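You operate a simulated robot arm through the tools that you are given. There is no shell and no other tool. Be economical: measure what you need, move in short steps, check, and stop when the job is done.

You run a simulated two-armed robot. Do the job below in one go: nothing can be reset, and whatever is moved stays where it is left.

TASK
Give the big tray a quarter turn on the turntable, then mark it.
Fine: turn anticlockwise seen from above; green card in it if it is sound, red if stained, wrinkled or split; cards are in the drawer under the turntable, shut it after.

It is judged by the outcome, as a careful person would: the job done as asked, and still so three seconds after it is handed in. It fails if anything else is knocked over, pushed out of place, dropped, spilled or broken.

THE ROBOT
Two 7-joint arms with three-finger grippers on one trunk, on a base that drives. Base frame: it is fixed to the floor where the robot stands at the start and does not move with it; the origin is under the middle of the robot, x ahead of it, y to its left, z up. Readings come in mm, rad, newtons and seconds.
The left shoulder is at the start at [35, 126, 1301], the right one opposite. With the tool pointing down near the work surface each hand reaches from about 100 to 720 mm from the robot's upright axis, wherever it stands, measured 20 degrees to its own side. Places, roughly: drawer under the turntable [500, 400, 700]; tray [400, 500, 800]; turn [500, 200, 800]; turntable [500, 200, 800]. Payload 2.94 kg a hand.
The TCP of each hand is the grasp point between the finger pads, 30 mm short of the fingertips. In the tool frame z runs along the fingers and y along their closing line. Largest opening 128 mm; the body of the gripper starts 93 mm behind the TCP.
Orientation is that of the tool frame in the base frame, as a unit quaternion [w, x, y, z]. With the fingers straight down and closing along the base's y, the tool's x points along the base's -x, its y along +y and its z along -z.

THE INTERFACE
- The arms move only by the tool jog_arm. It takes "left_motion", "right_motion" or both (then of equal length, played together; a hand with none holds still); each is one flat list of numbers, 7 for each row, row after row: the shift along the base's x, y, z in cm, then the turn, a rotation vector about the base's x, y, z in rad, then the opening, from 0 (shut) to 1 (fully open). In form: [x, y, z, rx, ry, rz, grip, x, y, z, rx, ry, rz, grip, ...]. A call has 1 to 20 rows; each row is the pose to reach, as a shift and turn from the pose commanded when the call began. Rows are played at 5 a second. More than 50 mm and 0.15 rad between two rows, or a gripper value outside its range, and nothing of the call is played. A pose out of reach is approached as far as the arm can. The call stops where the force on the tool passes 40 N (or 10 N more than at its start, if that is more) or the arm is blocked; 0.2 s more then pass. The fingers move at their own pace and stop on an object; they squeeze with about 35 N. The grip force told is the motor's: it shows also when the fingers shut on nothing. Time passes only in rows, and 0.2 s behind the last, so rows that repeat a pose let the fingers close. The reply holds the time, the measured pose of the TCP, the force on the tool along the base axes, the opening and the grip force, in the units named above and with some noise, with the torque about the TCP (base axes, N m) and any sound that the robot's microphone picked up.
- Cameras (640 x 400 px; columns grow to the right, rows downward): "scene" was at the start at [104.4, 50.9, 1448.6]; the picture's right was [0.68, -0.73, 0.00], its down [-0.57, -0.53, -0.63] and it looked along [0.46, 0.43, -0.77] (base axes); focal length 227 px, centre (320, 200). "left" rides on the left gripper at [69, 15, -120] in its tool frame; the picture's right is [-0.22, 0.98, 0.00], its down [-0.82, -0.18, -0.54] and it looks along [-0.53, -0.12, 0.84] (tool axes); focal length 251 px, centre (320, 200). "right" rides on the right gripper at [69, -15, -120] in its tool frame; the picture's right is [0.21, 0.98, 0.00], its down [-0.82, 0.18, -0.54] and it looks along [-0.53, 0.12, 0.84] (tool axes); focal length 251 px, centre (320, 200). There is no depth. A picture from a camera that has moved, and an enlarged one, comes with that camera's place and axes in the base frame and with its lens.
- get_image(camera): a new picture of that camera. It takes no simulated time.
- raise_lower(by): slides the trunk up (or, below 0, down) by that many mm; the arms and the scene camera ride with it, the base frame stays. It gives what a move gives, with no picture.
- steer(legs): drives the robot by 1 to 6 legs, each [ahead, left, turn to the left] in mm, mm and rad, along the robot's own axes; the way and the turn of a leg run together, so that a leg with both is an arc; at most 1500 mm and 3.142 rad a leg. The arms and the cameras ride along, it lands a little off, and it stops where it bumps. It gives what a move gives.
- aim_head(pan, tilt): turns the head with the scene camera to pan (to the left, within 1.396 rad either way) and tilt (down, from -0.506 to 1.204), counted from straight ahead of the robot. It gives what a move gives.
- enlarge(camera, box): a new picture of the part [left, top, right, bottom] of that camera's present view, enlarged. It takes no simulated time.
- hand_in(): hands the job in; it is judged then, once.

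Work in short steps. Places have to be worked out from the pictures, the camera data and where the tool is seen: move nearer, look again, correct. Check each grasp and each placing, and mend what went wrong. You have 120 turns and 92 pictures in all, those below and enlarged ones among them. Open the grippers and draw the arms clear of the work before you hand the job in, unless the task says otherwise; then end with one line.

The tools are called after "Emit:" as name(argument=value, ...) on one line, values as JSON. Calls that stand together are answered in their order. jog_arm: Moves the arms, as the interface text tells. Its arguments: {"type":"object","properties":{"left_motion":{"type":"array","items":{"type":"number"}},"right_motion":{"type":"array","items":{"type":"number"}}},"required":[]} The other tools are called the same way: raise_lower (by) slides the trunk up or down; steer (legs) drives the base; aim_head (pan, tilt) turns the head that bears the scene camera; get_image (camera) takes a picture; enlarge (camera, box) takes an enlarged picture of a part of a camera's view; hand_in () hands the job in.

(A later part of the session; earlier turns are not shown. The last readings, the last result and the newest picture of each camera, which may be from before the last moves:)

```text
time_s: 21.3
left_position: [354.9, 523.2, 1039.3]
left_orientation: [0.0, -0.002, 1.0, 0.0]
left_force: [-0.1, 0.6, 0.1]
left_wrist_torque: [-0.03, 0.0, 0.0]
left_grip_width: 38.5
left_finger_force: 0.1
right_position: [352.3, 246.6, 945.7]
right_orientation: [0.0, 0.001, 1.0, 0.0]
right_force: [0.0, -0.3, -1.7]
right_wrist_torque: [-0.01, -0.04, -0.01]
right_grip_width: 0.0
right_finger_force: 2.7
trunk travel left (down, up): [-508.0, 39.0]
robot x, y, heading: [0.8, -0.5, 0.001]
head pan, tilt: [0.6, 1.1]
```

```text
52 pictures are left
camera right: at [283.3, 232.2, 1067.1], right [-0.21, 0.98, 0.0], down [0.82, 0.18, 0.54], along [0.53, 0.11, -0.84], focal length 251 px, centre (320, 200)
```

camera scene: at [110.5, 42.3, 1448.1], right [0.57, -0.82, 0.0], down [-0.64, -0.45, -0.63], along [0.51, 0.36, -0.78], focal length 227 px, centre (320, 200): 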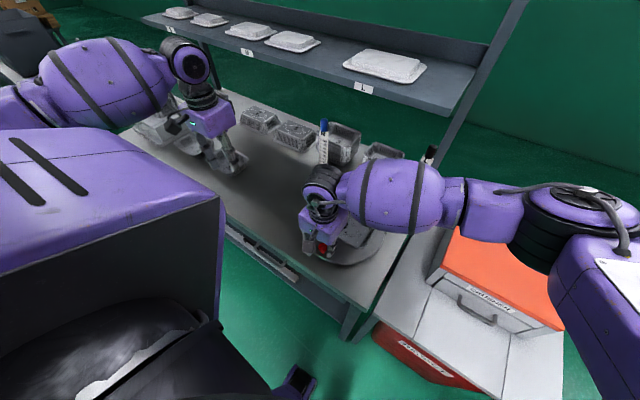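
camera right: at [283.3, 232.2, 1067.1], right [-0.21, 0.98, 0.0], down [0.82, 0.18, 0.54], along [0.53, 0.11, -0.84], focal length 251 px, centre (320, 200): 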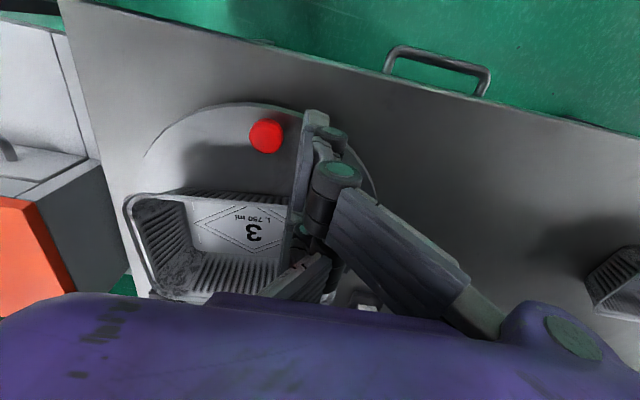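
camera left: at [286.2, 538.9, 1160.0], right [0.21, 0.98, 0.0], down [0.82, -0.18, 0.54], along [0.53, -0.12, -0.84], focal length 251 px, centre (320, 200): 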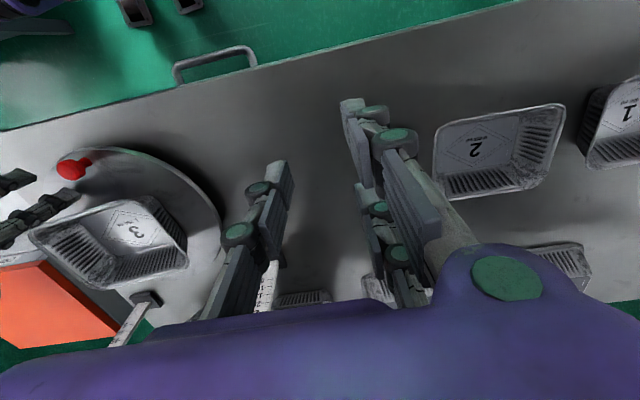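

Knob still at [355, 206]; the closed hand is clear at y≈247. I lower it.

Emit:
jog_arm(right_motion=[0, 0, -3, 0, 0, 0, 0, 0, 0, -5, 0, 0, 0, 0, 0, 0, -6.2, 0, 0, 0, 0])

Emit:
get_image(camera="right")

```text
time_s: 22.1
left_position: [355.3, 524.5, 1040.2]
left_orientation: [0.0, -0.001, 1.0, -0.001]
left_force: [0.2, 0.8, -0.4]
left_wrist_torque: [-0.02, 0.02, 0.0]
left_grip_width: 38.5
left_finger_force: 0.0
right_position: [352.7, 245.8, 883.9]
right_orientation: [-0.001, 0.0, 1.0, 0.0]
right_force: [-0.4, -0.8, 0.3]
right_wrist_torque: [0.0, -0.01, -0.04]
right_grip_width: 0.0
right_finger_force: 2.5
trunk travel left (down, up): [-508.0, 39.0]
robot x, y, heading: [1.1, 1.8, 0.003]
head pan, tilt: [0.6, 1.1]
```

```text
51 pictures are left
camera right: at [283.1, 231.5, 1004.1], right [-0.21, 0.98, 0.0], down [0.82, 0.18, 0.54], along [0.53, 0.12, -0.84], focal length 251 px, centre (320, 200)
```

right: 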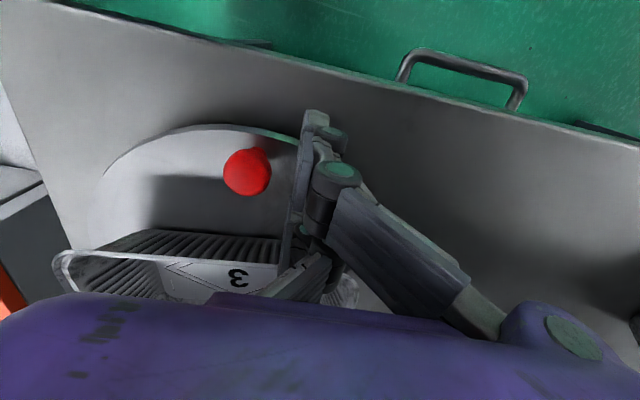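

The hand's face is ~15 mm from the knob. I push in −y to contact and follow the disc's arc for 45°, turning with it.

Emit:
jog_arm(right_motion=[0, -0.8, 0, 0, 0, 0, 0, 0, -1.5, 0, 0, 0, 0, 0, -0.131, -2.376, 0, 0, 0, 0.0785, 0, -0.191, -3.262, 0, 0, 0, 0.157, 0, -0.184, -4.149, 0, 0, 0, 0.2356, 0, -0.106, -5.033, 0, 0, 0, 0.3142, 0, 0.041, -5.908, 0, 0, 0, 0.3927, 0, 0.257, -6.768, 0, 0, 0, 0.4712, 0, 0.539, -7.61, 0, 0, 0, 0.5498, 0, 0.886, -8.426, 0, 0, 0, 0.6283, 0, 1.296, -9.211, 0, 0, 0, 0.7069, 0, 1.766, -9.964, 0, 0, 0, 0.7854, 0])

Emit:
get_image(camera="right")

Emit:
enlarge(camera="left", box=[0, 120, 240, 300])

```text
time_s: 24.7
left_position: [356.2, 524.1, 1039.4]
left_orientation: [0.0, 0.0, 1.0, -0.001]
left_force: [-0.1, -0.3, 0.4]
left_wrist_torque: [0.02, -0.02, 0.02]
left_grip_width: 38.5
left_finger_force: 0.1
right_position: [371.1, 146.7, 884.8]
right_orientation: [0.0, -0.384, 0.924, 0.0]
right_force: [-0.6, -0.4, 0.4]
right_wrist_torque: [0.01, 0.01, 0.0]
right_grip_width: 0.0
right_finger_force: 3.4
trunk travel left (down, up): [-508.0, 39.0]
robot x, y, heading: [1.9, 1.9, 0.0]
head pan, tilt: [0.6, 1.1]
```

```text
50 pictures are left
camera right: at [332.6, 87.3, 1004.6], right [-0.84, 0.54, 0.0], down [0.45, 0.71, 0.54], along [0.29, 0.46, -0.84], focal length 251 px, centre (320, 200)
```

right: 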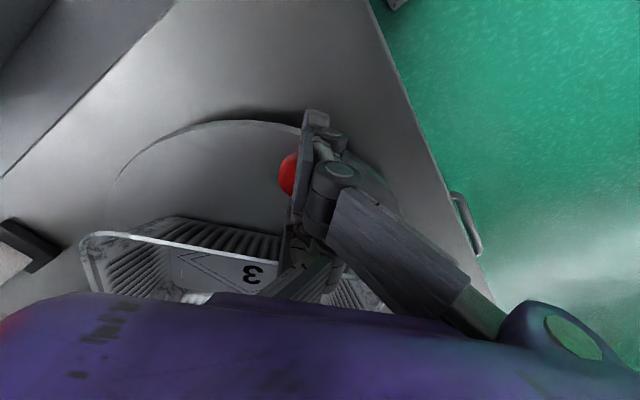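

```text
2.22 times, centred on (120, 210) of left
camera zoom: at [286.2, 538.9, 1160.0], right [0.21, 0.98, 0.0], down [0.82, -0.18, 0.54], along [0.53, -0.12, -0.84], focal length 559 px, centre (764, 178)
```

zoom: 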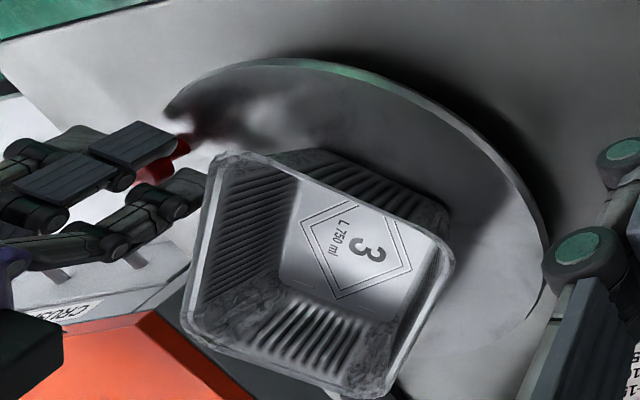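

It works: the disc and tray have turned about 39°. I carry on by 0.80 rad and then measure.

Emit:
jog_arm(right_motion=[0.536, -0.723, 0, 0, 0, 0.08, 0, 1.127, -1.4, 0, 0, 0, 0.16, 0, 1.772, -2.029, 0, 0, 0, 0.24, 0, 2.464, -2.604, 0, 0, 0, 0.32, 0, 3.199, -3.122, 0, 0, 0, 0.4, 0, 3.974, -3.579, 0, 0, 0, 0.48, 0, 4.782, -3.974, 0, 0, 0, 0.56, 0, 5.621, -4.301, 0, 0, 0, 0.64, 0, 6.482, -4.561, 0, 0, 0, 0.72, 0, 7.362, -4.752, 0, 0, 0, 0.8, 0])

Emit:
get_image(camera="right")

Emit:
enlarge(camera="left", box=[0, 120, 240, 300])

```text
time_s: 26.9
left_position: [355.6, 522.4, 1039.3]
left_orientation: [0.001, 0.0, 1.0, -0.001]
left_force: [-0.2, -0.5, 1.1]
left_wrist_torque: [-0.04, -0.02, 0.0]
left_grip_width: 38.3
left_finger_force: 0.1
right_position: [434.1, 101.2, 883.7]
right_orientation: [0.0, -0.684, 0.73, -0.001]
right_force: [-1.7, -5.8, 3.0]
right_wrist_torque: [-0.1, -0.03, -0.09]
right_grip_width: 5.8
right_finger_force: 2.7
right hand out of reach, approached as far as the arm can: row 10
trunk travel left (down, up): [-508.0, 39.0]
robot x, y, heading: [0.3, 0.5, 0.003]
head pan, tilt: [0.6, 1.1]
```

```text
48 pictures are left
camera right: at [445.2, 30.4, 1003.4], right [-0.99, -0.15, 0.0], down [-0.13, 0.83, 0.54], along [-0.08, 0.53, -0.84], focal length 251 px, centre (320, 200)
```

right: 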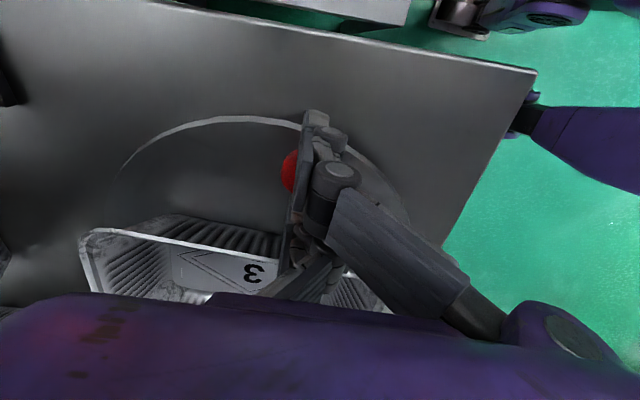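

```text
2.22 times, centred on (120, 210) of left
camera zoom: at [285.8, 538.2, 1160.4], right [0.21, 0.98, 0.0], down [0.82, -0.18, 0.54], along [0.53, -0.12, -0.84], focal length 559 px, centre (764, 178)
```

zoom: 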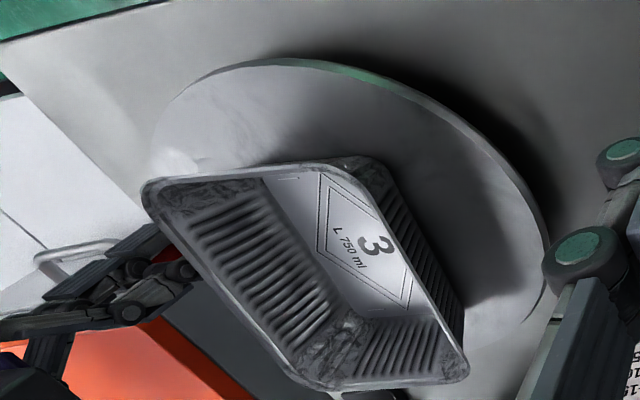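

The disc is at about 80°; the wrist reached its limit. I finish the last ~10° by translating only, pushing +x ~20 mm.

Emit:
jog_arm(right_motion=[0.5, 0, 0, 0, 0, 0, 0, 1, 0, 0, 0, 0, 0, 0, 1.5, 0.1, 0, 0, 0, 0, 0, 2, 0.1, 0, 0, 0, 0, 0])

Emit:
get_image(camera="right")

```text
time_s: 27.9
left_position: [355.8, 522.3, 1040.8]
left_orientation: [0.0, 0.0, 1.0, 0.001]
left_force: [0.1, 0.2, 0.6]
left_wrist_torque: [-0.04, 0.02, 0.0]
left_grip_width: 38.4
left_finger_force: 0.0
right_position: [439.0, 99.2, 883.0]
right_orientation: [0.0, -0.683, 0.73, 0.0]
right_force: [-2.7, -14.0, -3.5]
right_wrist_torque: [-0.1, 0.04, -0.13]
right_grip_width: 6.0
right_finger_force: 3.2
right hand out of reach, approached as far as the arm can: row 2, 3, 4
trunk travel left (down, up): [-508.0, 39.0]
robot x, y, heading: [0.6, 0.7, 0.001]
head pan, tilt: [0.6, 1.1]
```

```text
46 pictures are left
camera right: at [449.7, 29.7, 1003.2], right [-0.99, -0.15, 0.0], down [-0.13, 0.83, 0.54], along [-0.08, 0.53, -0.84], focal length 251 px, centre (320, 200)
```

right: 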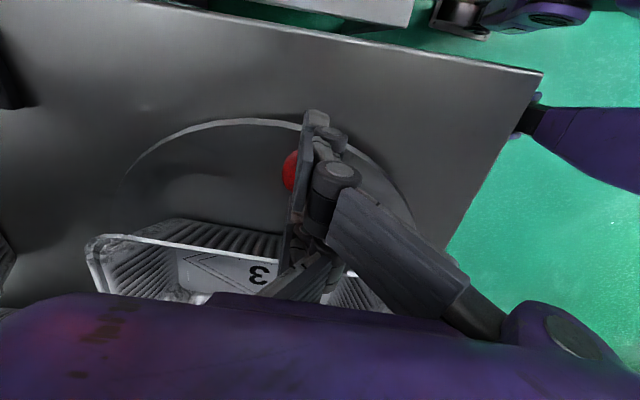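

The wrist stops me here. I back off slightly, turn the wrist back 0.3 rad and push again in +x.

Emit:
jog_arm(right_motion=[-1, 0, 0, 0, 0, 0, 0, -1, 0, 0, 0, 0, -0.15, 0, -1, 0, 0, 0, 0, -0.3, 0, -0.5, 0, 0, 0, 0, -0.3, 0, 0, 0, 0, 0, 0, -0.3, 0, 0.5, 0, 0, 0, 0, -0.3, 0, 1, 0, 0, 0, 0, -0.3, 0])

Emit:
get_image(camera="right")

Emit:
enlarge(camera="left", box=[0, 120, 240, 300])

```text
time_s: 29.5
left_position: [355.8, 523.8, 1040.4]
left_orientation: [0.001, 0.0, 1.0, 0.0]
left_force: [-0.8, 0.2, 0.3]
left_wrist_torque: [0.03, 0.02, 0.0]
left_grip_width: 38.2
left_finger_force: 0.1
right_position: [450.6, 100.5, 882.7]
right_orientation: [0.0, -0.567, 0.824, 0.0]
right_force: [-0.3, -4.0, -1.3]
right_wrist_torque: [-0.03, -0.01, -0.05]
right_grip_width: 0.0
right_finger_force: 3.3
trunk travel left (down, up): [-508.0, 39.0]
robot x, y, heading: [-1.9, -0.6, 0.001]
head pan, tilt: [0.6, 1.1]
```

```text
45 pictures are left
camera right: at [440.7, 30.9, 1002.8], right [-0.99, 0.15, 0.0], down [0.13, 0.83, 0.54], along [0.08, 0.53, -0.84], focal length 251 px, centre (320, 200)
```

right: 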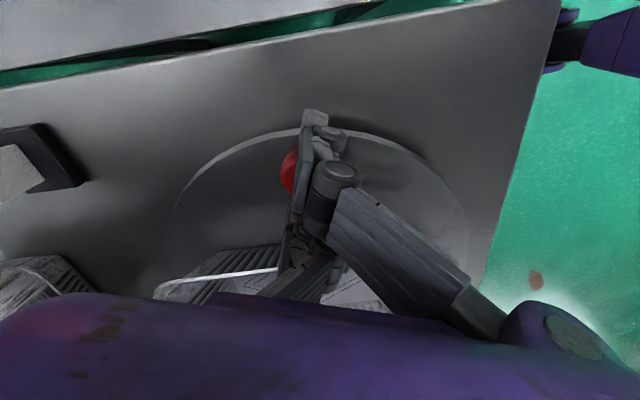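

```text
2.22 times, centred on (120, 210) of left
camera zoom: at [286.4, 538.5, 1160.1], right [0.21, 0.98, 0.0], down [0.82, -0.18, 0.54], along [0.53, -0.12, -0.84], focal length 559 px, centre (764, 178)
```

zoom: 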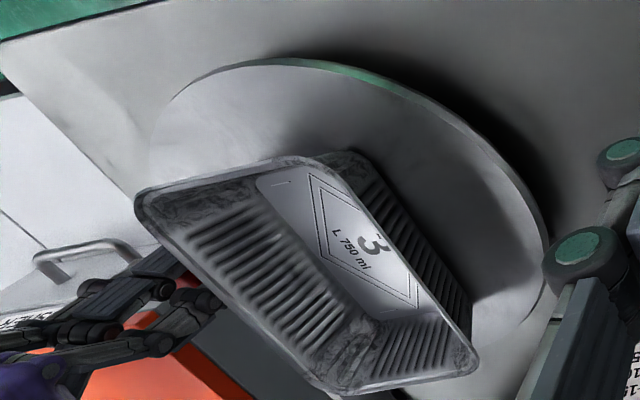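

The knob is now at roughly 270°, i.e. about 86–88° turned. I back off, lift the right hand away, and measure the tray's angle with a clear view.

Emit:
jog_arm(right_motion=[-1.5, 0, 0, 0, 0, 0, 0, -2, 0, 4, 0, 0, 0, 0, -2, -2, 8, 0, 0, 0, 0, -4, -6, 10, 0, 0, -0.14, 0, -6, -10, 11, 0, 0, -0.28, 0, -6, -14, 12, 0, 0, -0.42, 0, -6, -18, 12, 0, 0, -0.56, 0, -6, -21, 12, 0, 0, -0.7, 0, -6, -24, 12, 0, 0, -0.84, 0, -6, -26, 12, 0, 0, -0.98, 0, -6, -26, 12, 0, 0, -1.1, 0, -6, -26, 12, 0, 0, -1.22, 0])

Emit:
enlarge(camera="left", box=[0, 120, 240, 300])

Emit:
enlarge(camera="scene", box=[270, 140, 430, 280])

```text
time_s: 32.1
left_position: [353.9, 524.6, 1038.6]
left_orientation: [0.0, 0.0, 1.0, 0.0]
left_force: [-0.9, 0.4, 0.5]
left_wrist_torque: [0.01, 0.04, -0.01]
left_grip_width: 38.0
left_finger_force: 0.0
right_position: [391.1, -160.1, 1003.3]
right_orientation: [0.001, 0.009, 1.0, 0.001]
right_force: [0.1, 0.0, -0.2]
right_wrist_torque: [0.02, 0.01, 0.03]
right_grip_width: 0.1
right_finger_force: 2.9
trunk travel left (down, up): [-508.0, 39.0]
robot x, y, heading: [1.3, 2.6, -0.001]
head pan, tilt: [0.6, 1.1]
```

```text
2.22 times, centred on (120, 210) of left
camera zoom: at [286.1, 538.9, 1160.0], right [0.21, 0.98, 0.0], down [0.82, -0.18, 0.54], along [0.53, -0.12, -0.84], focal length 559 px, centre (764, 178)
```

zoom: 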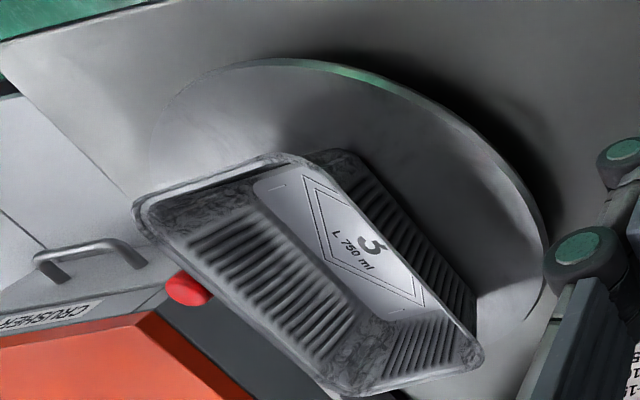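

```text
2.86 times, centred on (350, 210) of scene
camera zoom: at [110.5, 42.3, 1448.0], right [0.57, -0.82, 0.0], down [-0.64, -0.45, -0.63], along [0.51, 0.36, -0.78], focal length 650 px, centre (234, 171)
```

zoom: 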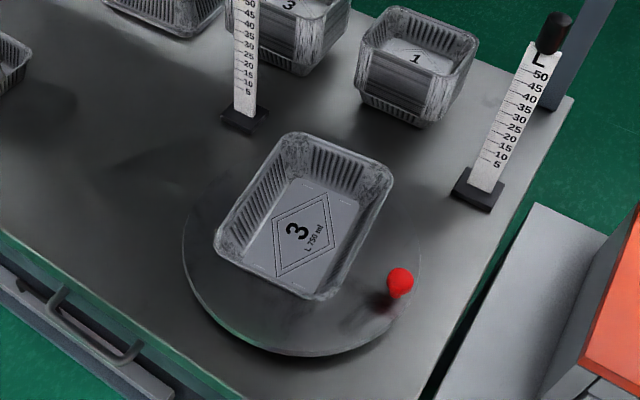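

By both cameras the knob has gone through about 90° and the tray lies at ~0±5° turned, so the quarter turn is done. Now I inspect the tray closely for stains, wrinkles or splits.

Emit:
enlarge(camera="scene", box=[315, 165, 375, 220])

Emit:
jog_arm(left_motion=[0, -4, 0, 0, 0, 0, 1, 0, -8, 0, 0, 0, 0, 1, 0, -12, 0, 0, 0, 0, 1, 0, -16, 0, 0, 0, 0, 1, 0, -20, 0, 0, 0, 0, 1, 0, -24, 0, 0, 0, 0, 1, 0, -28, 0, 0, 0, 0, 1])

Emit:
enlarge(camera="left", box=[160, 60, 480, 260])

```text
7.27 times, centred on (345, 192) of scene
camera zoom: at [110.5, 42.3, 1448.0], right [0.57, -0.82, 0.0], down [-0.64, -0.45, -0.63], along [0.51, 0.36, -0.78], focal length 1654 px, centre (138, 254)
```

zoom: 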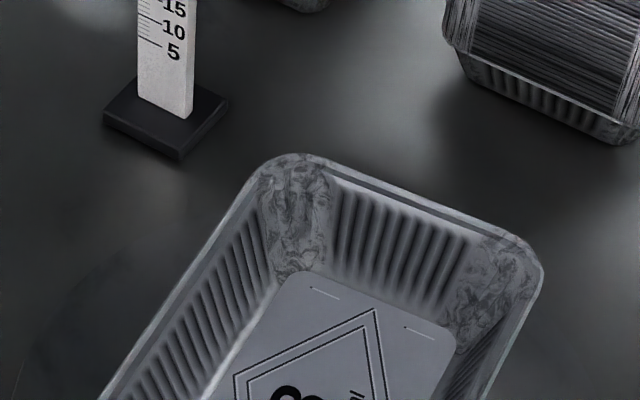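

```text
time_s: 33.7
left_position: [356.5, 241.1, 1038.1]
left_orientation: [0.0, 0.0, 1.0, 0.001]
left_force: [0.1, -0.4, 0.3]
left_wrist_torque: [0.03, -0.01, 0.01]
left_grip_width: 127.9
left_finger_force: 0.1
right_position: [391.9, -158.2, 1002.9]
right_orientation: [0.0, 0.007, 1.0, 0.0]
right_force: [0.1, 0.8, -0.4]
right_wrist_torque: [0.03, 0.03, 0.03]
right_grip_width: 0.0
right_finger_force: 2.9
trunk travel left (down, up): [-508.0, 39.0]
robot x, y, heading: [1.6, -3.1, 0.001]
head pan, tilt: [0.6, 1.1]
```

```text
2.00 times, centred on (320, 160) of left
camera zoom: at [286.7, 255.6, 1158.3], right [0.21, 0.98, 0.0], down [0.82, -0.18, 0.54], along [0.53, -0.11, -0.84], focal length 503 px, centre (320, 280)
```

zoom: 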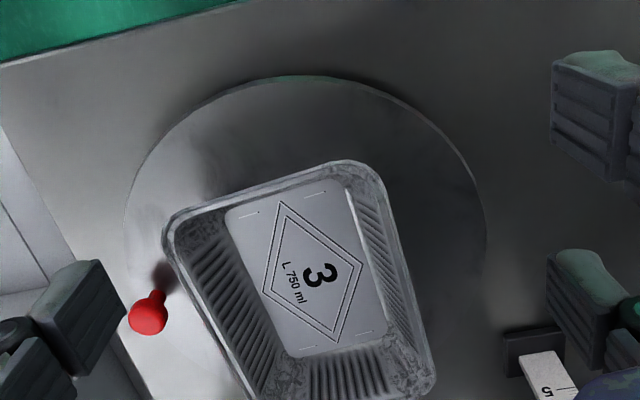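

All inner walls and the floor look clean. To judge the outer walls too, I place both hands at the tray's sides with the wrists turned so their cameras look at its long outer walls.

Emit:
jog_arm(left_motion=[1.4, 2.3, 0, 0, 0, -0.14, 1, 2.8, 4.6, -1, 0, 0, -0.28, 1, 4.2, 7, -2.5, 0, 0, -0.42, 1, 5.6, 9.3, -4, 0, 0, -0.56, 1, 7, 11.6, -6, 0, 0, -0.7, 1, 8.4, 13.9, -7.8, 0, 0, -0.8, 1], right_motion=[0.8, 3.3, 0, 0, 0, 0.14, 0, 1.6, 6.6, 0, 0, 0, 0.28, 0, 2.4, 9.9, -1, 0, 0, 0.42, 0, 3.2, 13.2, -2, 0, 0, 0.56, 0, 4, 16.5, -3, 0, 0, 0.7, 0, 4.8, 19.8, -4.3, 0, 0, 0.8, 0])

Emit:
enlarge(camera="left", box=[120, 60, 520, 310])

Emit:
enlarge(camera="right", box=[120, 60, 520, 310])

```text
time_s: 35.1
left_position: [438.8, 385.9, 959.1]
left_orientation: [-0.001, 0.39, 0.921, -0.001]
left_force: [0.3, 0.7, 0.3]
left_wrist_torque: [-0.04, 0.0, 0.01]
left_grip_width: 127.8
left_finger_force: 0.1
right_position: [440.9, 42.1, 960.9]
right_orientation: [0.001, -0.384, 0.923, 0.0]
right_force: [0.5, 0.7, 0.1]
right_wrist_torque: [-0.01, 0.01, -0.01]
right_grip_width: 0.0
right_finger_force: 3.4
trunk travel left (down, up): [-508.0, 39.0]
robot x, y, heading: [-2.2, 3.4, 0.001]
head pan, tilt: [0.6, 1.1]
```

```text
1.60 times, centred on (320, 185) of left
camera zoom: at [401.3, 445.4, 1080.1], right [0.85, 0.53, 0.0], down [0.44, -0.71, 0.54], along [0.28, -0.46, -0.84], focal length 402 px, centre (320, 224)
```

zoom: 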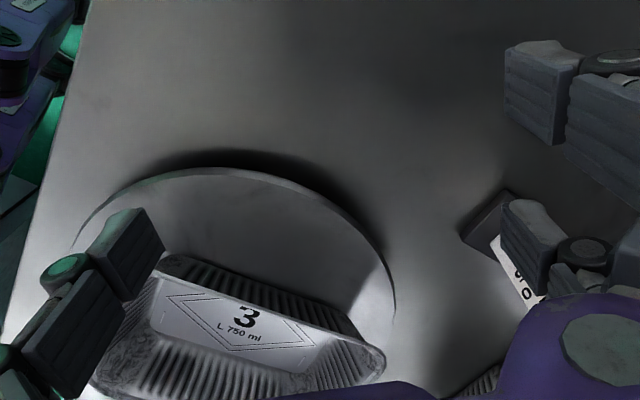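

```text
1.60 times, centred on (320, 185) of right
camera zoom: at [402.8, -18.1, 1081.5], right [-0.84, 0.54, 0.0], down [0.45, 0.71, 0.54], along [0.29, 0.46, -0.84], focal length 402 px, centre (320, 224)
```

zoom: 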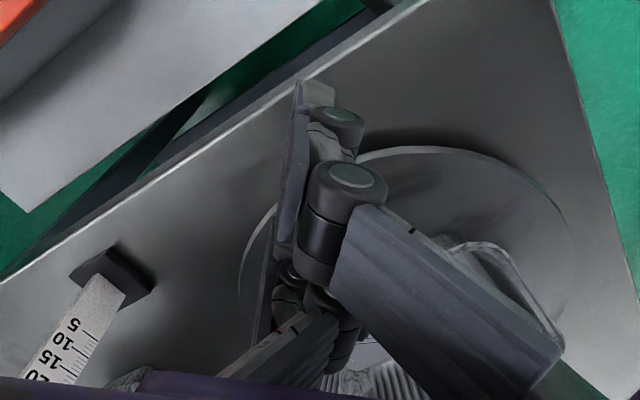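

The left outer wall is clean ribs. I open the right gripper to unblock its view of the other side.

Emit:
jog_arm(right_motion=[0, 0, 0.5, 0, 0, 0, 1, 0, 0, 0.5, 0, 0, 0, 1, 0, 0, 0.5, 0, 0, 0, 1])

Emit:
enlarge(camera="right", box=[190, 120, 450, 300])

Emit:
enlarge(camera="scene", box=[310, 160, 390, 240])

```text
time_s: 35.9
left_position: [437.5, 383.2, 960.9]
left_orientation: [0.0, 0.389, 0.921, 0.0]
left_force: [-0.8, -0.8, -0.3]
left_wrist_torque: [0.02, -0.01, 0.03]
left_grip_width: 128.0
left_finger_force: 0.0
right_position: [439.8, 40.1, 966.6]
right_orientation: [0.0, -0.382, 0.924, 0.001]
right_force: [-0.4, -0.1, 0.3]
right_wrist_torque: [-0.01, 0.0, 0.04]
right_grip_width: 91.7
right_finger_force: 0.1
trunk travel left (down, up): [-508.0, 39.0]
robot x, y, heading: [-1.7, 0.7, 0.001]
head pan, tilt: [0.6, 1.1]
```

```text
2.22 times, centred on (320, 210) of right
camera zoom: at [401.4, -19.7, 1086.0], right [-0.84, 0.54, 0.0], down [0.45, 0.71, 0.54], along [0.29, 0.46, -0.84], focal length 559 px, centre (320, 178)
```

zoom: 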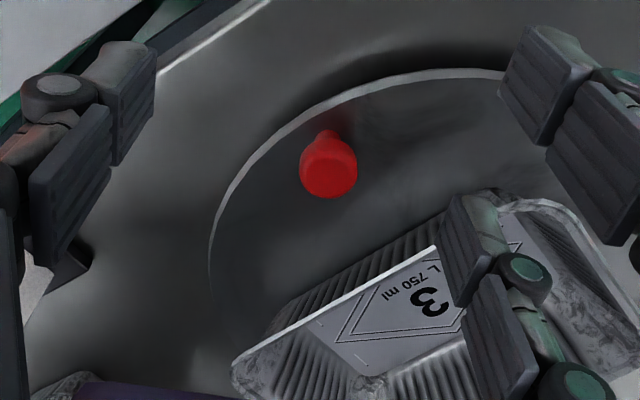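

```text
5.00 times, centred on (350, 200) of scene
camera zoom: at [100.5, 34.3, 1433.6], right [0.56, -0.83, 0.0], down [-0.74, -0.5, -0.45], along [0.37, 0.26, -0.89], focal length 1137 px, centre (170, 200)
```

zoom: 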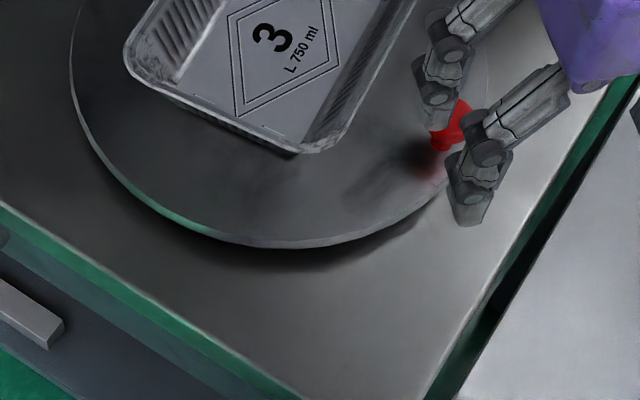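

Both long outer walls are clean as well: the tray is sound, so it gets the green card. Next I raise both hands and retract them clear before backing the base 150 mm to make room for the drawer.

Emit:
jog_arm(left_motion=[-2, 1, 3, 0, 0, 0, 1, -5, 2, 6, 0, 0, 0, 1, -9, 2, 8, 0, 0, -0.1, 0.8, -13, 1, 8, 0, 0, -0.2, 0.6, -16, 0, 8, 0, 0, -0.3, 0.5], right_motion=[-0.5, -2, 4, 0, 0, -0.14, 1, -1, -5, 6, 0, 0, -0.28, 1, -2, -9, 6, 0, 0, -0.42, 1, -3, -13, 6, 0, 0, -0.56, 1, -4, -17, 6, 0, 0, -0.7, 1])

Emit:
steer(legs=[[-150, 0, 0]])

Emit:
get_image(camera="left")

Emit:
get_image(camera="scene")

```text
time_s: 37.1
left_position: [276.5, 384.2, 1041.0]
left_orientation: [0.001, 0.524, 0.852, -0.001]
left_force: [0.3, 0.0, -0.3]
left_wrist_torque: [0.0, -0.01, 0.01]
left_grip_width: 63.9
left_finger_force: 0.1
right_position: [395.5, -129.2, 1024.4]
right_orientation: [0.001, -0.042, 0.999, 0.001]
right_force: [-0.6, -1.4, -0.3]
right_wrist_torque: [0.04, -0.04, 0.0]
right_grip_width: 127.9
right_finger_force: 0.2
trunk travel left (down, up): [-508.0, 39.0]
robot x, y, heading: [0.8, -4.4, 0.0]
head pan, tilt: [0.6, 1.1]
```

```text
time_s: 38.5
left_position: [131.7, 385.3, 1040.7]
left_orientation: [0.0, 0.524, 0.852, 0.0]
left_force: [0.6, 0.2, -0.8]
left_wrist_torque: [0.01, 0.01, 0.01]
left_grip_width: 64.3
left_finger_force: 0.0
right_position: [248.0, -128.9, 1022.9]
right_orientation: [0.0, -0.041, 0.999, 0.0]
right_force: [-0.3, 0.2, 0.2]
right_wrist_torque: [-0.01, 0.02, 0.0]
right_grip_width: 127.8
right_finger_force: 0.0
trunk travel left (down, up): [-508.0, 39.0]
robot x, y, heading: [-148.6, -0.3, 0.0]
head pan, tilt: [0.6, 1.1]
```

```text
35 pictures are left
camera left: at [113.6, 453.9, 1160.6], right [0.97, 0.25, 0.0], down [0.21, -0.81, 0.54], along [0.13, -0.52, -0.84], focal length 251 px, centre (320, 200)
```

left: 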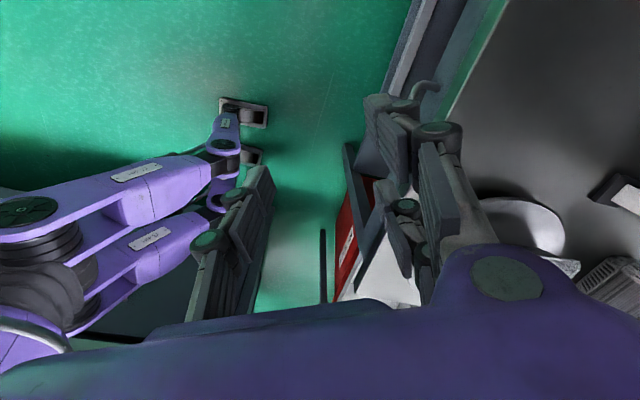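

```text
34 pictures are left
camera scene: at [-47.0, 34.5, 1433.4], right [0.56, -0.83, 0.0], down [-0.74, -0.5, -0.45], along [0.37, 0.25, -0.89], focal length 227 px, centre (320, 200)
```

scene: 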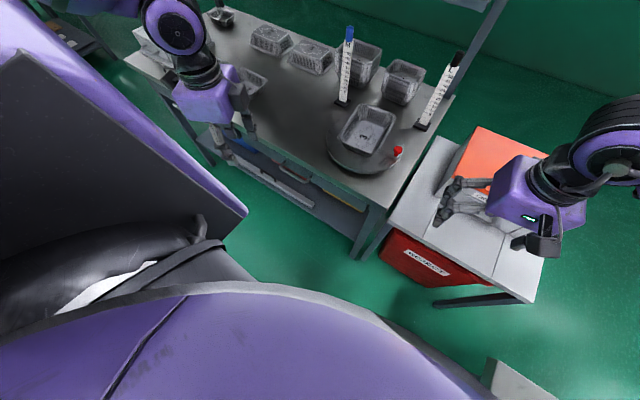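

Backing up went well; the drawer front is in the scene view. I enlarge it.

Emit:
enlarge(camera="scene", box=[200, 110, 400, 240])

```text
3.08 times, centred on (300, 175) of scene
camera zoom: at [-47.0, 34.5, 1433.4], right [0.56, -0.83, 0.0], down [-0.74, -0.5, -0.45], along [0.37, 0.25, -0.89], focal length 700 px, centre (382, 277)
```

zoom: 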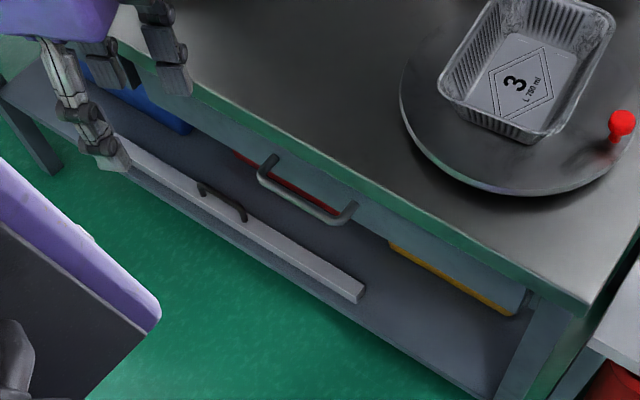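

Handle bar: x≈277, y 312–428, z≈734, with ~22 mm free behind it. I bring the left hand above it, fingers closing along x, nearly shut to 26 mm.

Emit:
jog_arm(left_motion=[3, 0, -3, 0, 0, -0.1, 0.2, 6, 0, -6, 0, 0, -0.2, 0.2, 9, -0.5, -9, 0, 0, -0.3, 0.2, 11.5, -1, -13, 0, 0, -0.4, 0.2, 14, -1.3, -17, 0, 0, -0.45, 0.2, 14.5, -1.3, -21, 0, 0, -0.47, 0.2, 14.5, -1.3, -24, 0, 0, -0.47, 0.2])

Emit:
get_image(camera="left")

Emit:
enlarge(camera="scene", box=[200, 110, 400, 240])

```text
time_s: 40.1
left_position: [271.3, 372.2, 802.1]
left_orientation: [0.0, 0.709, 0.705, -0.001]
left_force: [-11.3, 0.2, 5.4]
left_wrist_torque: [-0.01, -0.33, -0.02]
left_grip_width: 18.4
left_finger_force: 0.1
right_position: [245.2, -129.7, 1024.0]
right_orientation: [0.002, -0.042, 0.999, 0.0]
right_force: [-0.2, 0.6, 0.0]
right_wrist_torque: [0.02, 0.02, 0.02]
right_grip_width: 127.9
right_finger_force: 0.1
trunk travel left (down, up): [-508.0, 39.0]
robot x, y, heading: [-148.2, 0.8, 0.004]
head pan, tilt: [0.6, 1.1]
```

```text
32 pictures are left
camera left: at [287.3, 441.5, 922.8], right [0.98, -0.22, 0.0], down [-0.18, -0.82, 0.54], along [-0.12, -0.53, -0.84], focal length 251 px, centre (320, 200)
```

left: 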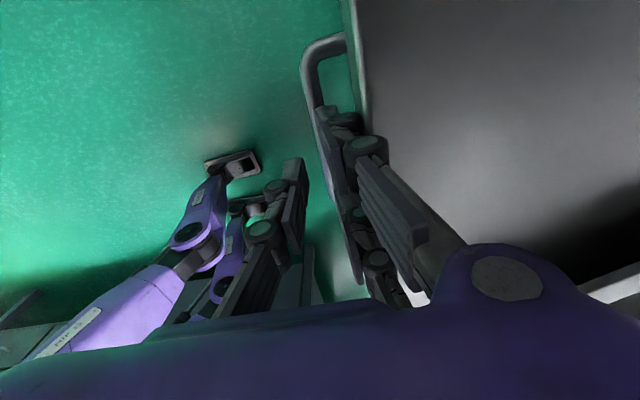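

```text
3.08 times, centred on (300, 175) of scene
camera zoom: at [-50.5, 34.2, 1433.7], right [0.56, -0.83, 0.0], down [-0.74, -0.5, -0.46], along [0.38, 0.26, -0.89], focal length 700 px, centre (382, 277)
```

zoom: 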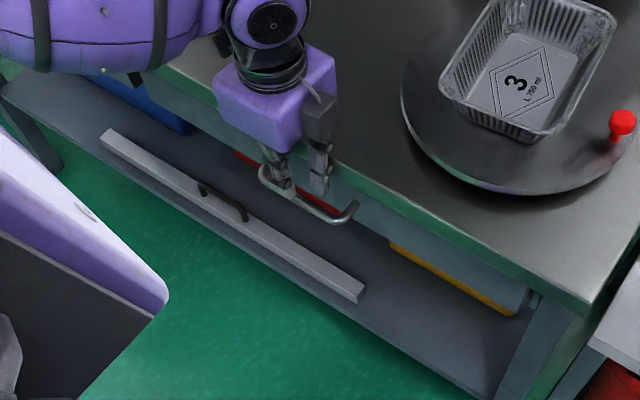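

The fingers press the table edge (−11 N), so a straight-down approach is too tight. I back off and tilt the hand so the fingertips point down and forward, palm away from the table.

Emit:
jog_arm(left_motion=[-2, 0, 1, 0, 0, 0, 0.15, -3.4, 0, 2, 0, -0.13, 0, 0.15, -3.4, 0, 2, 0, -0.26, 0, 0.15, -3.4, 0, 2, 0, -0.39, 0, 0.15, -3.4, 0, 1, 0, -0.5, 0, 0.15, -3.4, 0, 0, 0, -0.5, 0, 0.15])

Emit:
get_image(camera="left")

```text
time_s: 41.5
left_position: [242.4, 373.0, 802.0]
left_orientation: [0.176, 0.686, 0.684, 0.175]
left_force: [-0.5, 0.0, -0.1]
left_wrist_torque: [-0.02, 0.06, -0.01]
left_grip_width: 19.2
left_finger_force: 0.0
right_position: [247.8, -128.7, 1023.3]
right_orientation: [0.0, -0.041, 0.999, 0.0]
right_force: [-0.1, -0.1, 0.3]
right_wrist_torque: [0.01, 0.03, -0.01]
right_grip_width: 128.1
right_finger_force: 0.0
trunk travel left (down, up): [-508.0, 39.0]
robot x, y, heading: [-149.2, -0.3, -0.004]
head pan, tilt: [0.6, 1.1]
```

```text
30 pictures are left
camera left: at [197.7, 442.5, 914.1], right [0.86, -0.22, 0.47], down [-0.42, -0.82, 0.39], along [0.3, -0.53, -0.79], focal length 251 px, centre (320, 200)
```

left: 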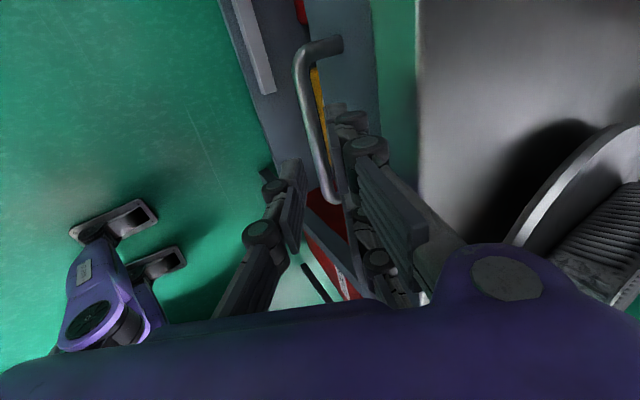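

The bar lies centrally between thumb and fingers on the approach axis. I advance along the axis in small steps.

Emit:
jog_arm(left_motion=[1, 0, -1.8, 0, 0, 0, 0.15, 2, 0, -3.6, 0, 0, 0, 0.15, 2.5, 0, -4.6, 0, 0, 0, 0.15, 3, 0, -5.5, 0, 0, 0, 0.15])

Emit:
get_image(camera="left")

```text
time_s: 42.5
left_position: [272.1, 373.3, 745.5]
left_orientation: [0.176, 0.685, 0.685, 0.175]
left_force: [0.9, 0.0, -0.3]
left_wrist_torque: [0.01, 0.02, 0.02]
left_grip_width: 19.1
left_finger_force: 0.1
right_position: [247.6, -128.9, 1022.4]
right_orientation: [0.0, -0.041, 0.999, 0.0]
right_force: [-0.3, -0.2, -1.3]
right_wrist_torque: [-0.01, -0.01, 0.01]
right_grip_width: 128.2
right_finger_force: 0.0
trunk travel left (down, up): [-508.0, 39.0]
robot x, y, heading: [-147.9, -1.6, -0.0]
head pan, tilt: [0.6, 1.1]
```

```text
29 pictures are left
camera left: at [227.8, 442.9, 858.1], right [0.86, -0.22, 0.47], down [-0.42, -0.82, 0.39], along [0.3, -0.53, -0.79], focal length 251 px, centre (320, 200)
```

left: 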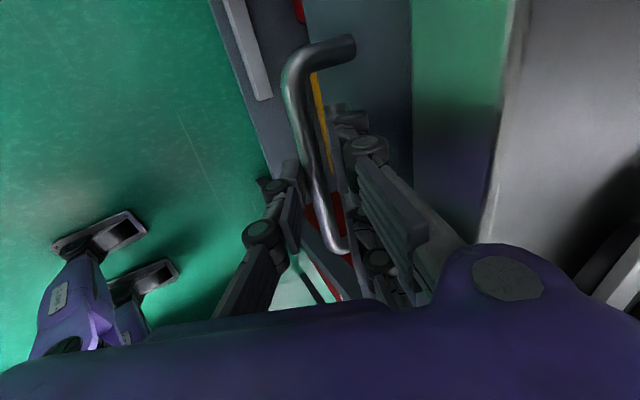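

No contact and the bar is between the fingers; I close on it and check the grip width.

Emit:
jog_arm(left_motion=[0, 0, 0, 0, 0, 0, 0, 0, 0, 0, 0, 0, 0, 0, 0, 0, 0, 0, 0, 0, 0])

```text
time_s: 43.3
left_position: [270.5, 374.3, 743.6]
left_orientation: [0.174, 0.686, 0.684, 0.174]
left_force: [-1.1, -1.6, -4.5]
left_wrist_torque: [-0.43, 0.05, 1.39]
left_grip_width: 11.3
left_finger_force: 38.0
right_position: [248.2, -128.8, 1023.2]
right_orientation: [0.0, -0.041, 0.999, 0.0]
right_force: [1.1, -0.6, -0.3]
right_wrist_torque: [-0.02, -0.02, -0.03]
right_grip_width: 128.0
right_finger_force: 0.1
trunk travel left (down, up): [-508.0, 39.0]
robot x, y, heading: [-149.5, 0.1, -0.004]
head pan, tilt: [0.6, 1.1]
```

Bar gripped (11 mm wide, 38 N). I pull the drawer straight out in −x gently.

Emit:
jog_arm(left_motion=[-0.7, 0, 0, 0, 0, 0, 0, -2, 0, 0, 0, 0, 0, 0, -3.5, 0, 0, 0, 0, 0, 0, -5, 0, 0, 0, 0, 0, 0, -6.5, 0, 0, 0, 0, 0, 0, -8, 0, 0, 0, 0, 0, 0, -9.5, 0, 0, 0, 0, 0, 0, -11, 0, 0, 0, 0, 0, 0, -12.5, 0, 0, 0, 0, 0, 0, -14, 0, 0, 0, 0, 0, 0, -15.5, 0, 0, 0, 0, 0, 0, -17, 0, 0, 0, 0, 0, 0, -18, 0, 0, 0, 0, 0, 0])

Emit:
get_image(camera="scene")

```text
time_s: 46.1
left_position: [90.1, 374.1, 745.7]
left_orientation: [0.175, 0.685, 0.685, 0.176]
left_force: [1.5, 20.0, 1.9]
left_wrist_torque: [-0.21, -0.02, 1.56]
left_grip_width: 11.3
left_finger_force: 38.0
right_position: [245.7, -127.9, 1023.6]
right_orientation: [0.001, -0.041, 0.999, 0.0]
right_force: [-0.6, -0.6, -1.0]
right_wrist_torque: [0.01, -0.01, -0.02]
right_grip_width: 128.2
right_finger_force: 0.0
trunk travel left (down, up): [-508.0, 39.0]
robot x, y, heading: [-149.9, -1.3, -0.003]
head pan, tilt: [0.6, 1.1]
```

```text
28 pictures are left
camera scene: at [-31.8, 43.9, 1456.3], right [0.53, -0.85, 0.0], down [-0.6, -0.37, -0.71], along [0.6, 0.37, -0.71], focal length 227 px, centre (320, 200)
```

scene: 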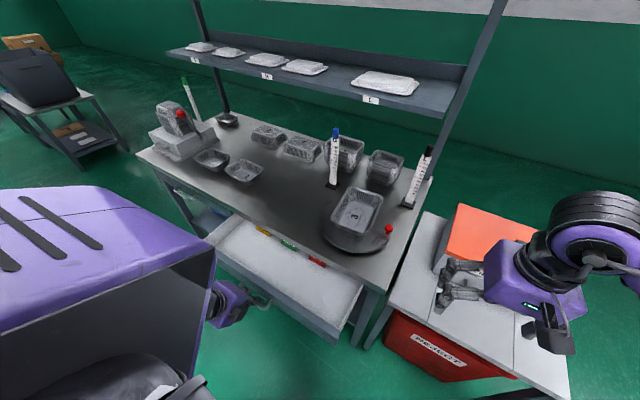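

The drawer is open: yellow, green and red cards lie in it. I release the handle and withdraw along the finger axis, then look closely.

Emit:
jog_arm(left_motion=[0, 0, 0, 0, 0, 0, 0.15, 0, 0, 0, 0, 0, 0, 0.15, -1, 0, 1.8, 0, 0, 0, 0.15, -2, 0, 3.6, 0, 0, 0, 0.15, -3, 0, 6.5, 0, 0, 0, 0.15, -3, 1, 11, 0, 0, 0, 0.15, -3, 2, 15.5, 0, 0, 0, 0.15])

Emit:
enlarge(camera="scene", box=[200, 200, 380, 320])

```text
time_s: 47.7
left_position: [61.4, 391.9, 898.9]
left_orientation: [0.174, 0.686, 0.685, 0.175]
left_force: [0.1, -0.4, -0.4]
left_wrist_torque: [0.04, 0.03, 0.01]
left_grip_width: 19.2
left_finger_force: 0.0
right_position: [248.0, -128.8, 1023.4]
right_orientation: [0.0, -0.041, 0.999, 0.0]
right_force: [-0.4, -0.2, -0.2]
right_wrist_torque: [0.03, 0.0, 0.03]
right_grip_width: 128.2
right_finger_force: 0.0
trunk travel left (down, up): [-508.0, 39.0]
robot x, y, heading: [-148.3, -0.8, -0.006]
head pan, tilt: [0.6, 1.1]
```

```text
3.33 times, centred on (290, 260) of scene
camera zoom: at [-48.6, 33.6, 1433.6], right [0.56, -0.83, 0.0], down [-0.74, -0.5, -0.45], along [0.38, 0.26, -0.89], focal length 758 px, centre (420, 0)
```

zoom: 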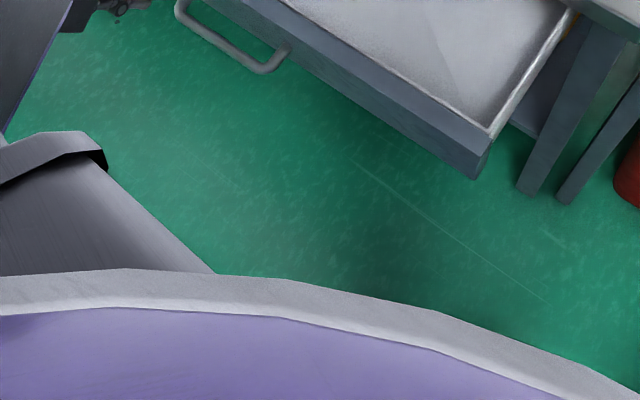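

The head tipped back to its set pose, so I need the region higher up.

Emit:
enlarge(camera="scene", box=[220, 120, 400, 250])

```text
3.08 times, centred on (310, 185) of scene
camera zoom: at [-48.6, 33.6, 1433.6], right [0.56, -0.83, 0.0], down [-0.74, -0.5, -0.45], along [0.38, 0.26, -0.89], focal length 700 px, centre (351, 246)
```

zoom: 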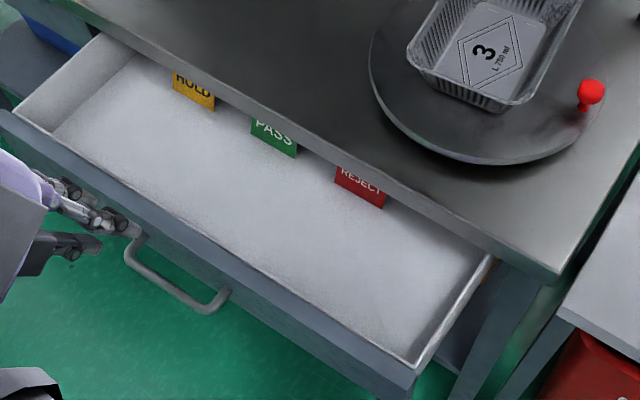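

The PASS (green) card is at the drawer's rear, still partly under the table edge, so the drawer must come out more. I back the base 50 mm for arm room and then re-grip the handle.

Emit:
steer(legs=[[-50, 0, 0]])

Emit:
jog_arm(left_motion=[2, -0.6, -2, 0, 0, 0, 0.15, 4, -1.2, -5, 0, 0, 0, 0.15, 4.9, -1.8, -9, 0, 0, 0, 0.15])

Emit:
get_image(camera="left")

```text
time_s: 48.6
left_position: [15.2, 393.7, 899.4]
left_orientation: [0.174, 0.686, 0.685, 0.175]
left_force: [0.0, -0.2, -0.4]
left_wrist_torque: [-0.02, 0.01, 0.01]
left_grip_width: 19.1
left_finger_force: 0.0
right_position: [201.1, -128.2, 1023.5]
right_orientation: [-0.001, -0.041, 0.999, 0.0]
right_force: [-0.5, -0.4, -0.2]
right_wrist_torque: [0.02, -0.03, 0.01]
right_grip_width: 127.9
right_finger_force: 0.1
trunk travel left (down, up): [-508.0, 39.0]
robot x, y, heading: [-202.1, 1.3, -0.007]
head pan, tilt: [0.6, 1.1]
```

```text
time_s: 49.4
left_position: [60.3, 379.0, 809.5]
left_orientation: [0.175, 0.686, 0.684, 0.176]
left_force: [0.6, -0.1, -0.3]
left_wrist_torque: [0.02, 0.01, 0.0]
left_grip_width: 19.0
left_finger_force: 0.1
right_position: [199.6, -129.2, 1023.4]
right_orientation: [0.001, -0.041, 0.999, 0.0]
right_force: [0.2, -0.5, -0.4]
right_wrist_torque: [-0.01, -0.01, 0.0]
right_grip_width: 127.7
right_finger_force: 0.0
trunk travel left (down, up): [-508.0, 39.0]
robot x, y, heading: [-198.9, -4.3, -0.001]
head pan, tilt: [0.6, 1.1]
```

```text
25 pictures are left
camera left: at [16.0, 447.6, 921.6], right [0.86, -0.22, 0.47], down [-0.42, -0.82, 0.39], along [0.3, -0.53, -0.79], focal length 251 px, centre (320, 200)
```

left: 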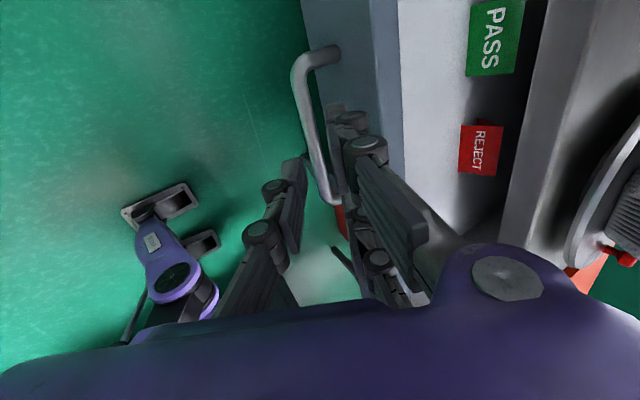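

The bar is again between the fingers. I go down along the axis, close, and pull another ~120 mm.

Emit:
jog_arm(left_motion=[-0.5, 0, -0.2, 0, 0, 0, 0.15, 0.4, 0, -1.8, 0, 0, 0, 0.15, 1.3, 0, -3.4, 0, 0, 0, 0.15, 2.2, 0, -5, 0, 0, 0, 0.15, 3, 0, -6.4, 0, 0, 0, 0.15, 3, 0, -6.4, 0, 0, 0, 0, 3, 0, -6.4, 0, 0, 0, 0, 3, 0, -6.4, 0, 0, 0, 0])

```text
time_s: 51.2
left_position: [90.6, 375.3, 741.8]
left_orientation: [0.175, 0.685, 0.685, 0.175]
left_force: [1.3, -0.7, -2.6]
left_wrist_torque: [-0.65, -0.02, 1.25]
left_grip_width: 11.1
left_finger_force: 38.2
right_position: [200.7, -128.0, 1023.5]
right_orientation: [0.001, -0.041, 0.999, 0.0]
right_force: [0.8, 0.8, 0.1]
right_wrist_torque: [-0.01, -0.01, 0.0]
right_grip_width: 128.1
right_finger_force: 0.1
trunk travel left (down, up): [-508.0, 39.0]
robot x, y, heading: [-196.9, 2.6, -0.001]
head pan, tilt: [0.6, 1.1]
```

Gripped again (11 mm). I pull out further.

Emit:
jog_arm(left_motion=[-0.7, 0, 0, 0, 0, 0, 0, -2, 0, 0, 0, 0, 0, 0, -3.5, 0, 0, 0, 0, 0, 0, -5, 0, 0, 0, 0, 0, 0, -6.5, 0, 0, 0, 0, 0, 0, -8, 0, 0, 0, 0, 0, 0, -9.5, 0, 0, 0, 0, 0, 0, -11, 0, 0, 0, 0, 0, 0])

Emit:
enlarge(camera="scene", box=[220, 100, 420, 250])

```text
time_s: 53.0
left_position: [-17.8, 377.2, 745.0]
left_orientation: [0.175, 0.686, 0.685, 0.174]
left_force: [-1.4, -13.2, -27.8]
left_wrist_torque: [-0.24, 0.12, 1.13]
left_grip_width: 11.3
left_finger_force: 38.0
right_position: [200.2, -127.7, 1023.7]
right_orientation: [-0.001, -0.041, 0.999, 0.0]
right_force: [-0.4, 1.3, -1.3]
right_wrist_torque: [0.0, 0.0, -0.01]
right_grip_width: 128.1
right_finger_force: 0.0
trunk travel left (down, up): [-508.0, 39.0]
robot x, y, heading: [-198.2, 3.6, -0.005]
head pan, tilt: [0.6, 1.1]
```

```text
2.67 times, centred on (320, 175) of scene
camera zoom: at [-96.3, 34.9, 1433.5], right [0.56, -0.83, 0.0], down [-0.74, -0.5, -0.45], along [0.38, 0.26, -0.89], focal length 606 px, centre (320, 267)
```

zoom: 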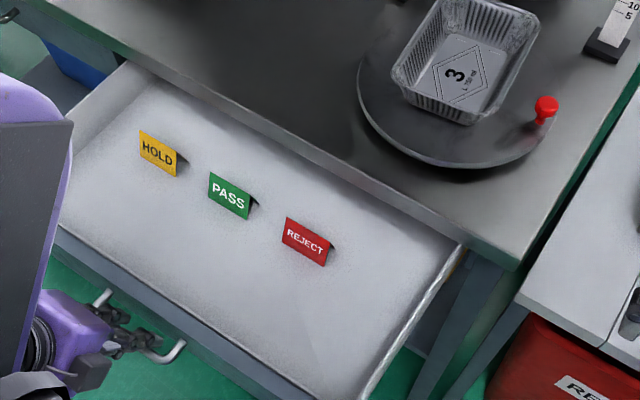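

The drawer now exposes three small tent cards; PASS (green) stands at about [227, 409]. I release the handle, withdraw upward, and move above the green card with less tilt.

Emit:
jog_arm(left_motion=[0, 0, 0, 0, 0, 0, 0.15, 0, 0, 0, 0, 0, 0, 0.15, -1, 0, 1.8, 0, 0, 0, 0.15, -2, 0, 3.6, 0, 0, 0, 0.15, -3, 0, 6.5, 0, 0, 0, 0.15, -3, 0, 10.5, 0, 0, 0, 0.2, 1, 0.5, 12.5, 0, 0, 0, 0.3, 5, 1, 12.5, 0, 0.05, 0, 0.4, 9, 1.5, 12.5, 0, 0.1, 0, 0.45, 13, 2, 12.5, 0, 0.15, 0, 0.45, 17, 2.5, 12.5, 0, 0.2, 0, 0.45, 21, 3, 12, 0, 0.25, 0, 0.45, 22.5, 3.2, 11, 0, 0.25, 0, 0.45])

Emit:
get_image(camera="left")

Emit:
enlarge(camera="scene", box=[220, 100, 420, 250])

```text
time_s: 55.8
left_position: [206.7, 407.3, 856.2]
left_orientation: [0.088, 0.703, 0.7, 0.088]
left_force: [-1.0, -0.9, 0.0]
left_wrist_torque: [0.01, -0.01, 0.02]
left_grip_width: 57.5
left_finger_force: 0.1
right_position: [200.7, -127.2, 1023.8]
right_orientation: [0.001, -0.04, 0.999, 0.0]
right_force: [0.3, -0.4, -0.4]
right_wrist_torque: [0.01, -0.01, 0.02]
right_grip_width: 127.9
right_finger_force: 0.1
trunk travel left (down, up): [-508.0, 39.0]
robot x, y, heading: [-197.8, 1.8, 0.003]
head pan, tilt: [0.6, 1.1]
```

```text
23 pictures are left
camera left: at [192.2, 475.5, 975.3], right [0.95, -0.22, 0.24], down [-0.31, -0.82, 0.48], along [0.09, -0.53, -0.84], focal length 251 px, centre (320, 200)
```

left: 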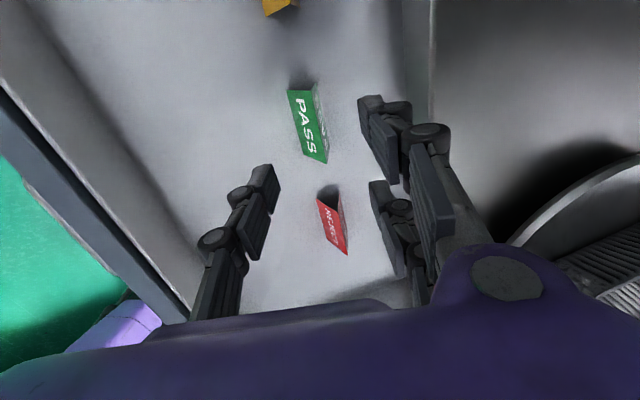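

```text
2.67 times, centred on (320, 175) of scene
camera zoom: at [-96.5, 34.9, 1433.6], right [0.56, -0.83, 0.0], down [-0.74, -0.5, -0.45], along [0.38, 0.26, -0.89], focal length 606 px, centre (320, 267)
```

zoom: 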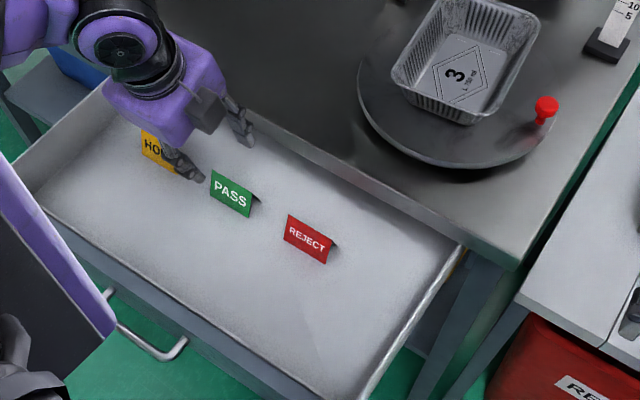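

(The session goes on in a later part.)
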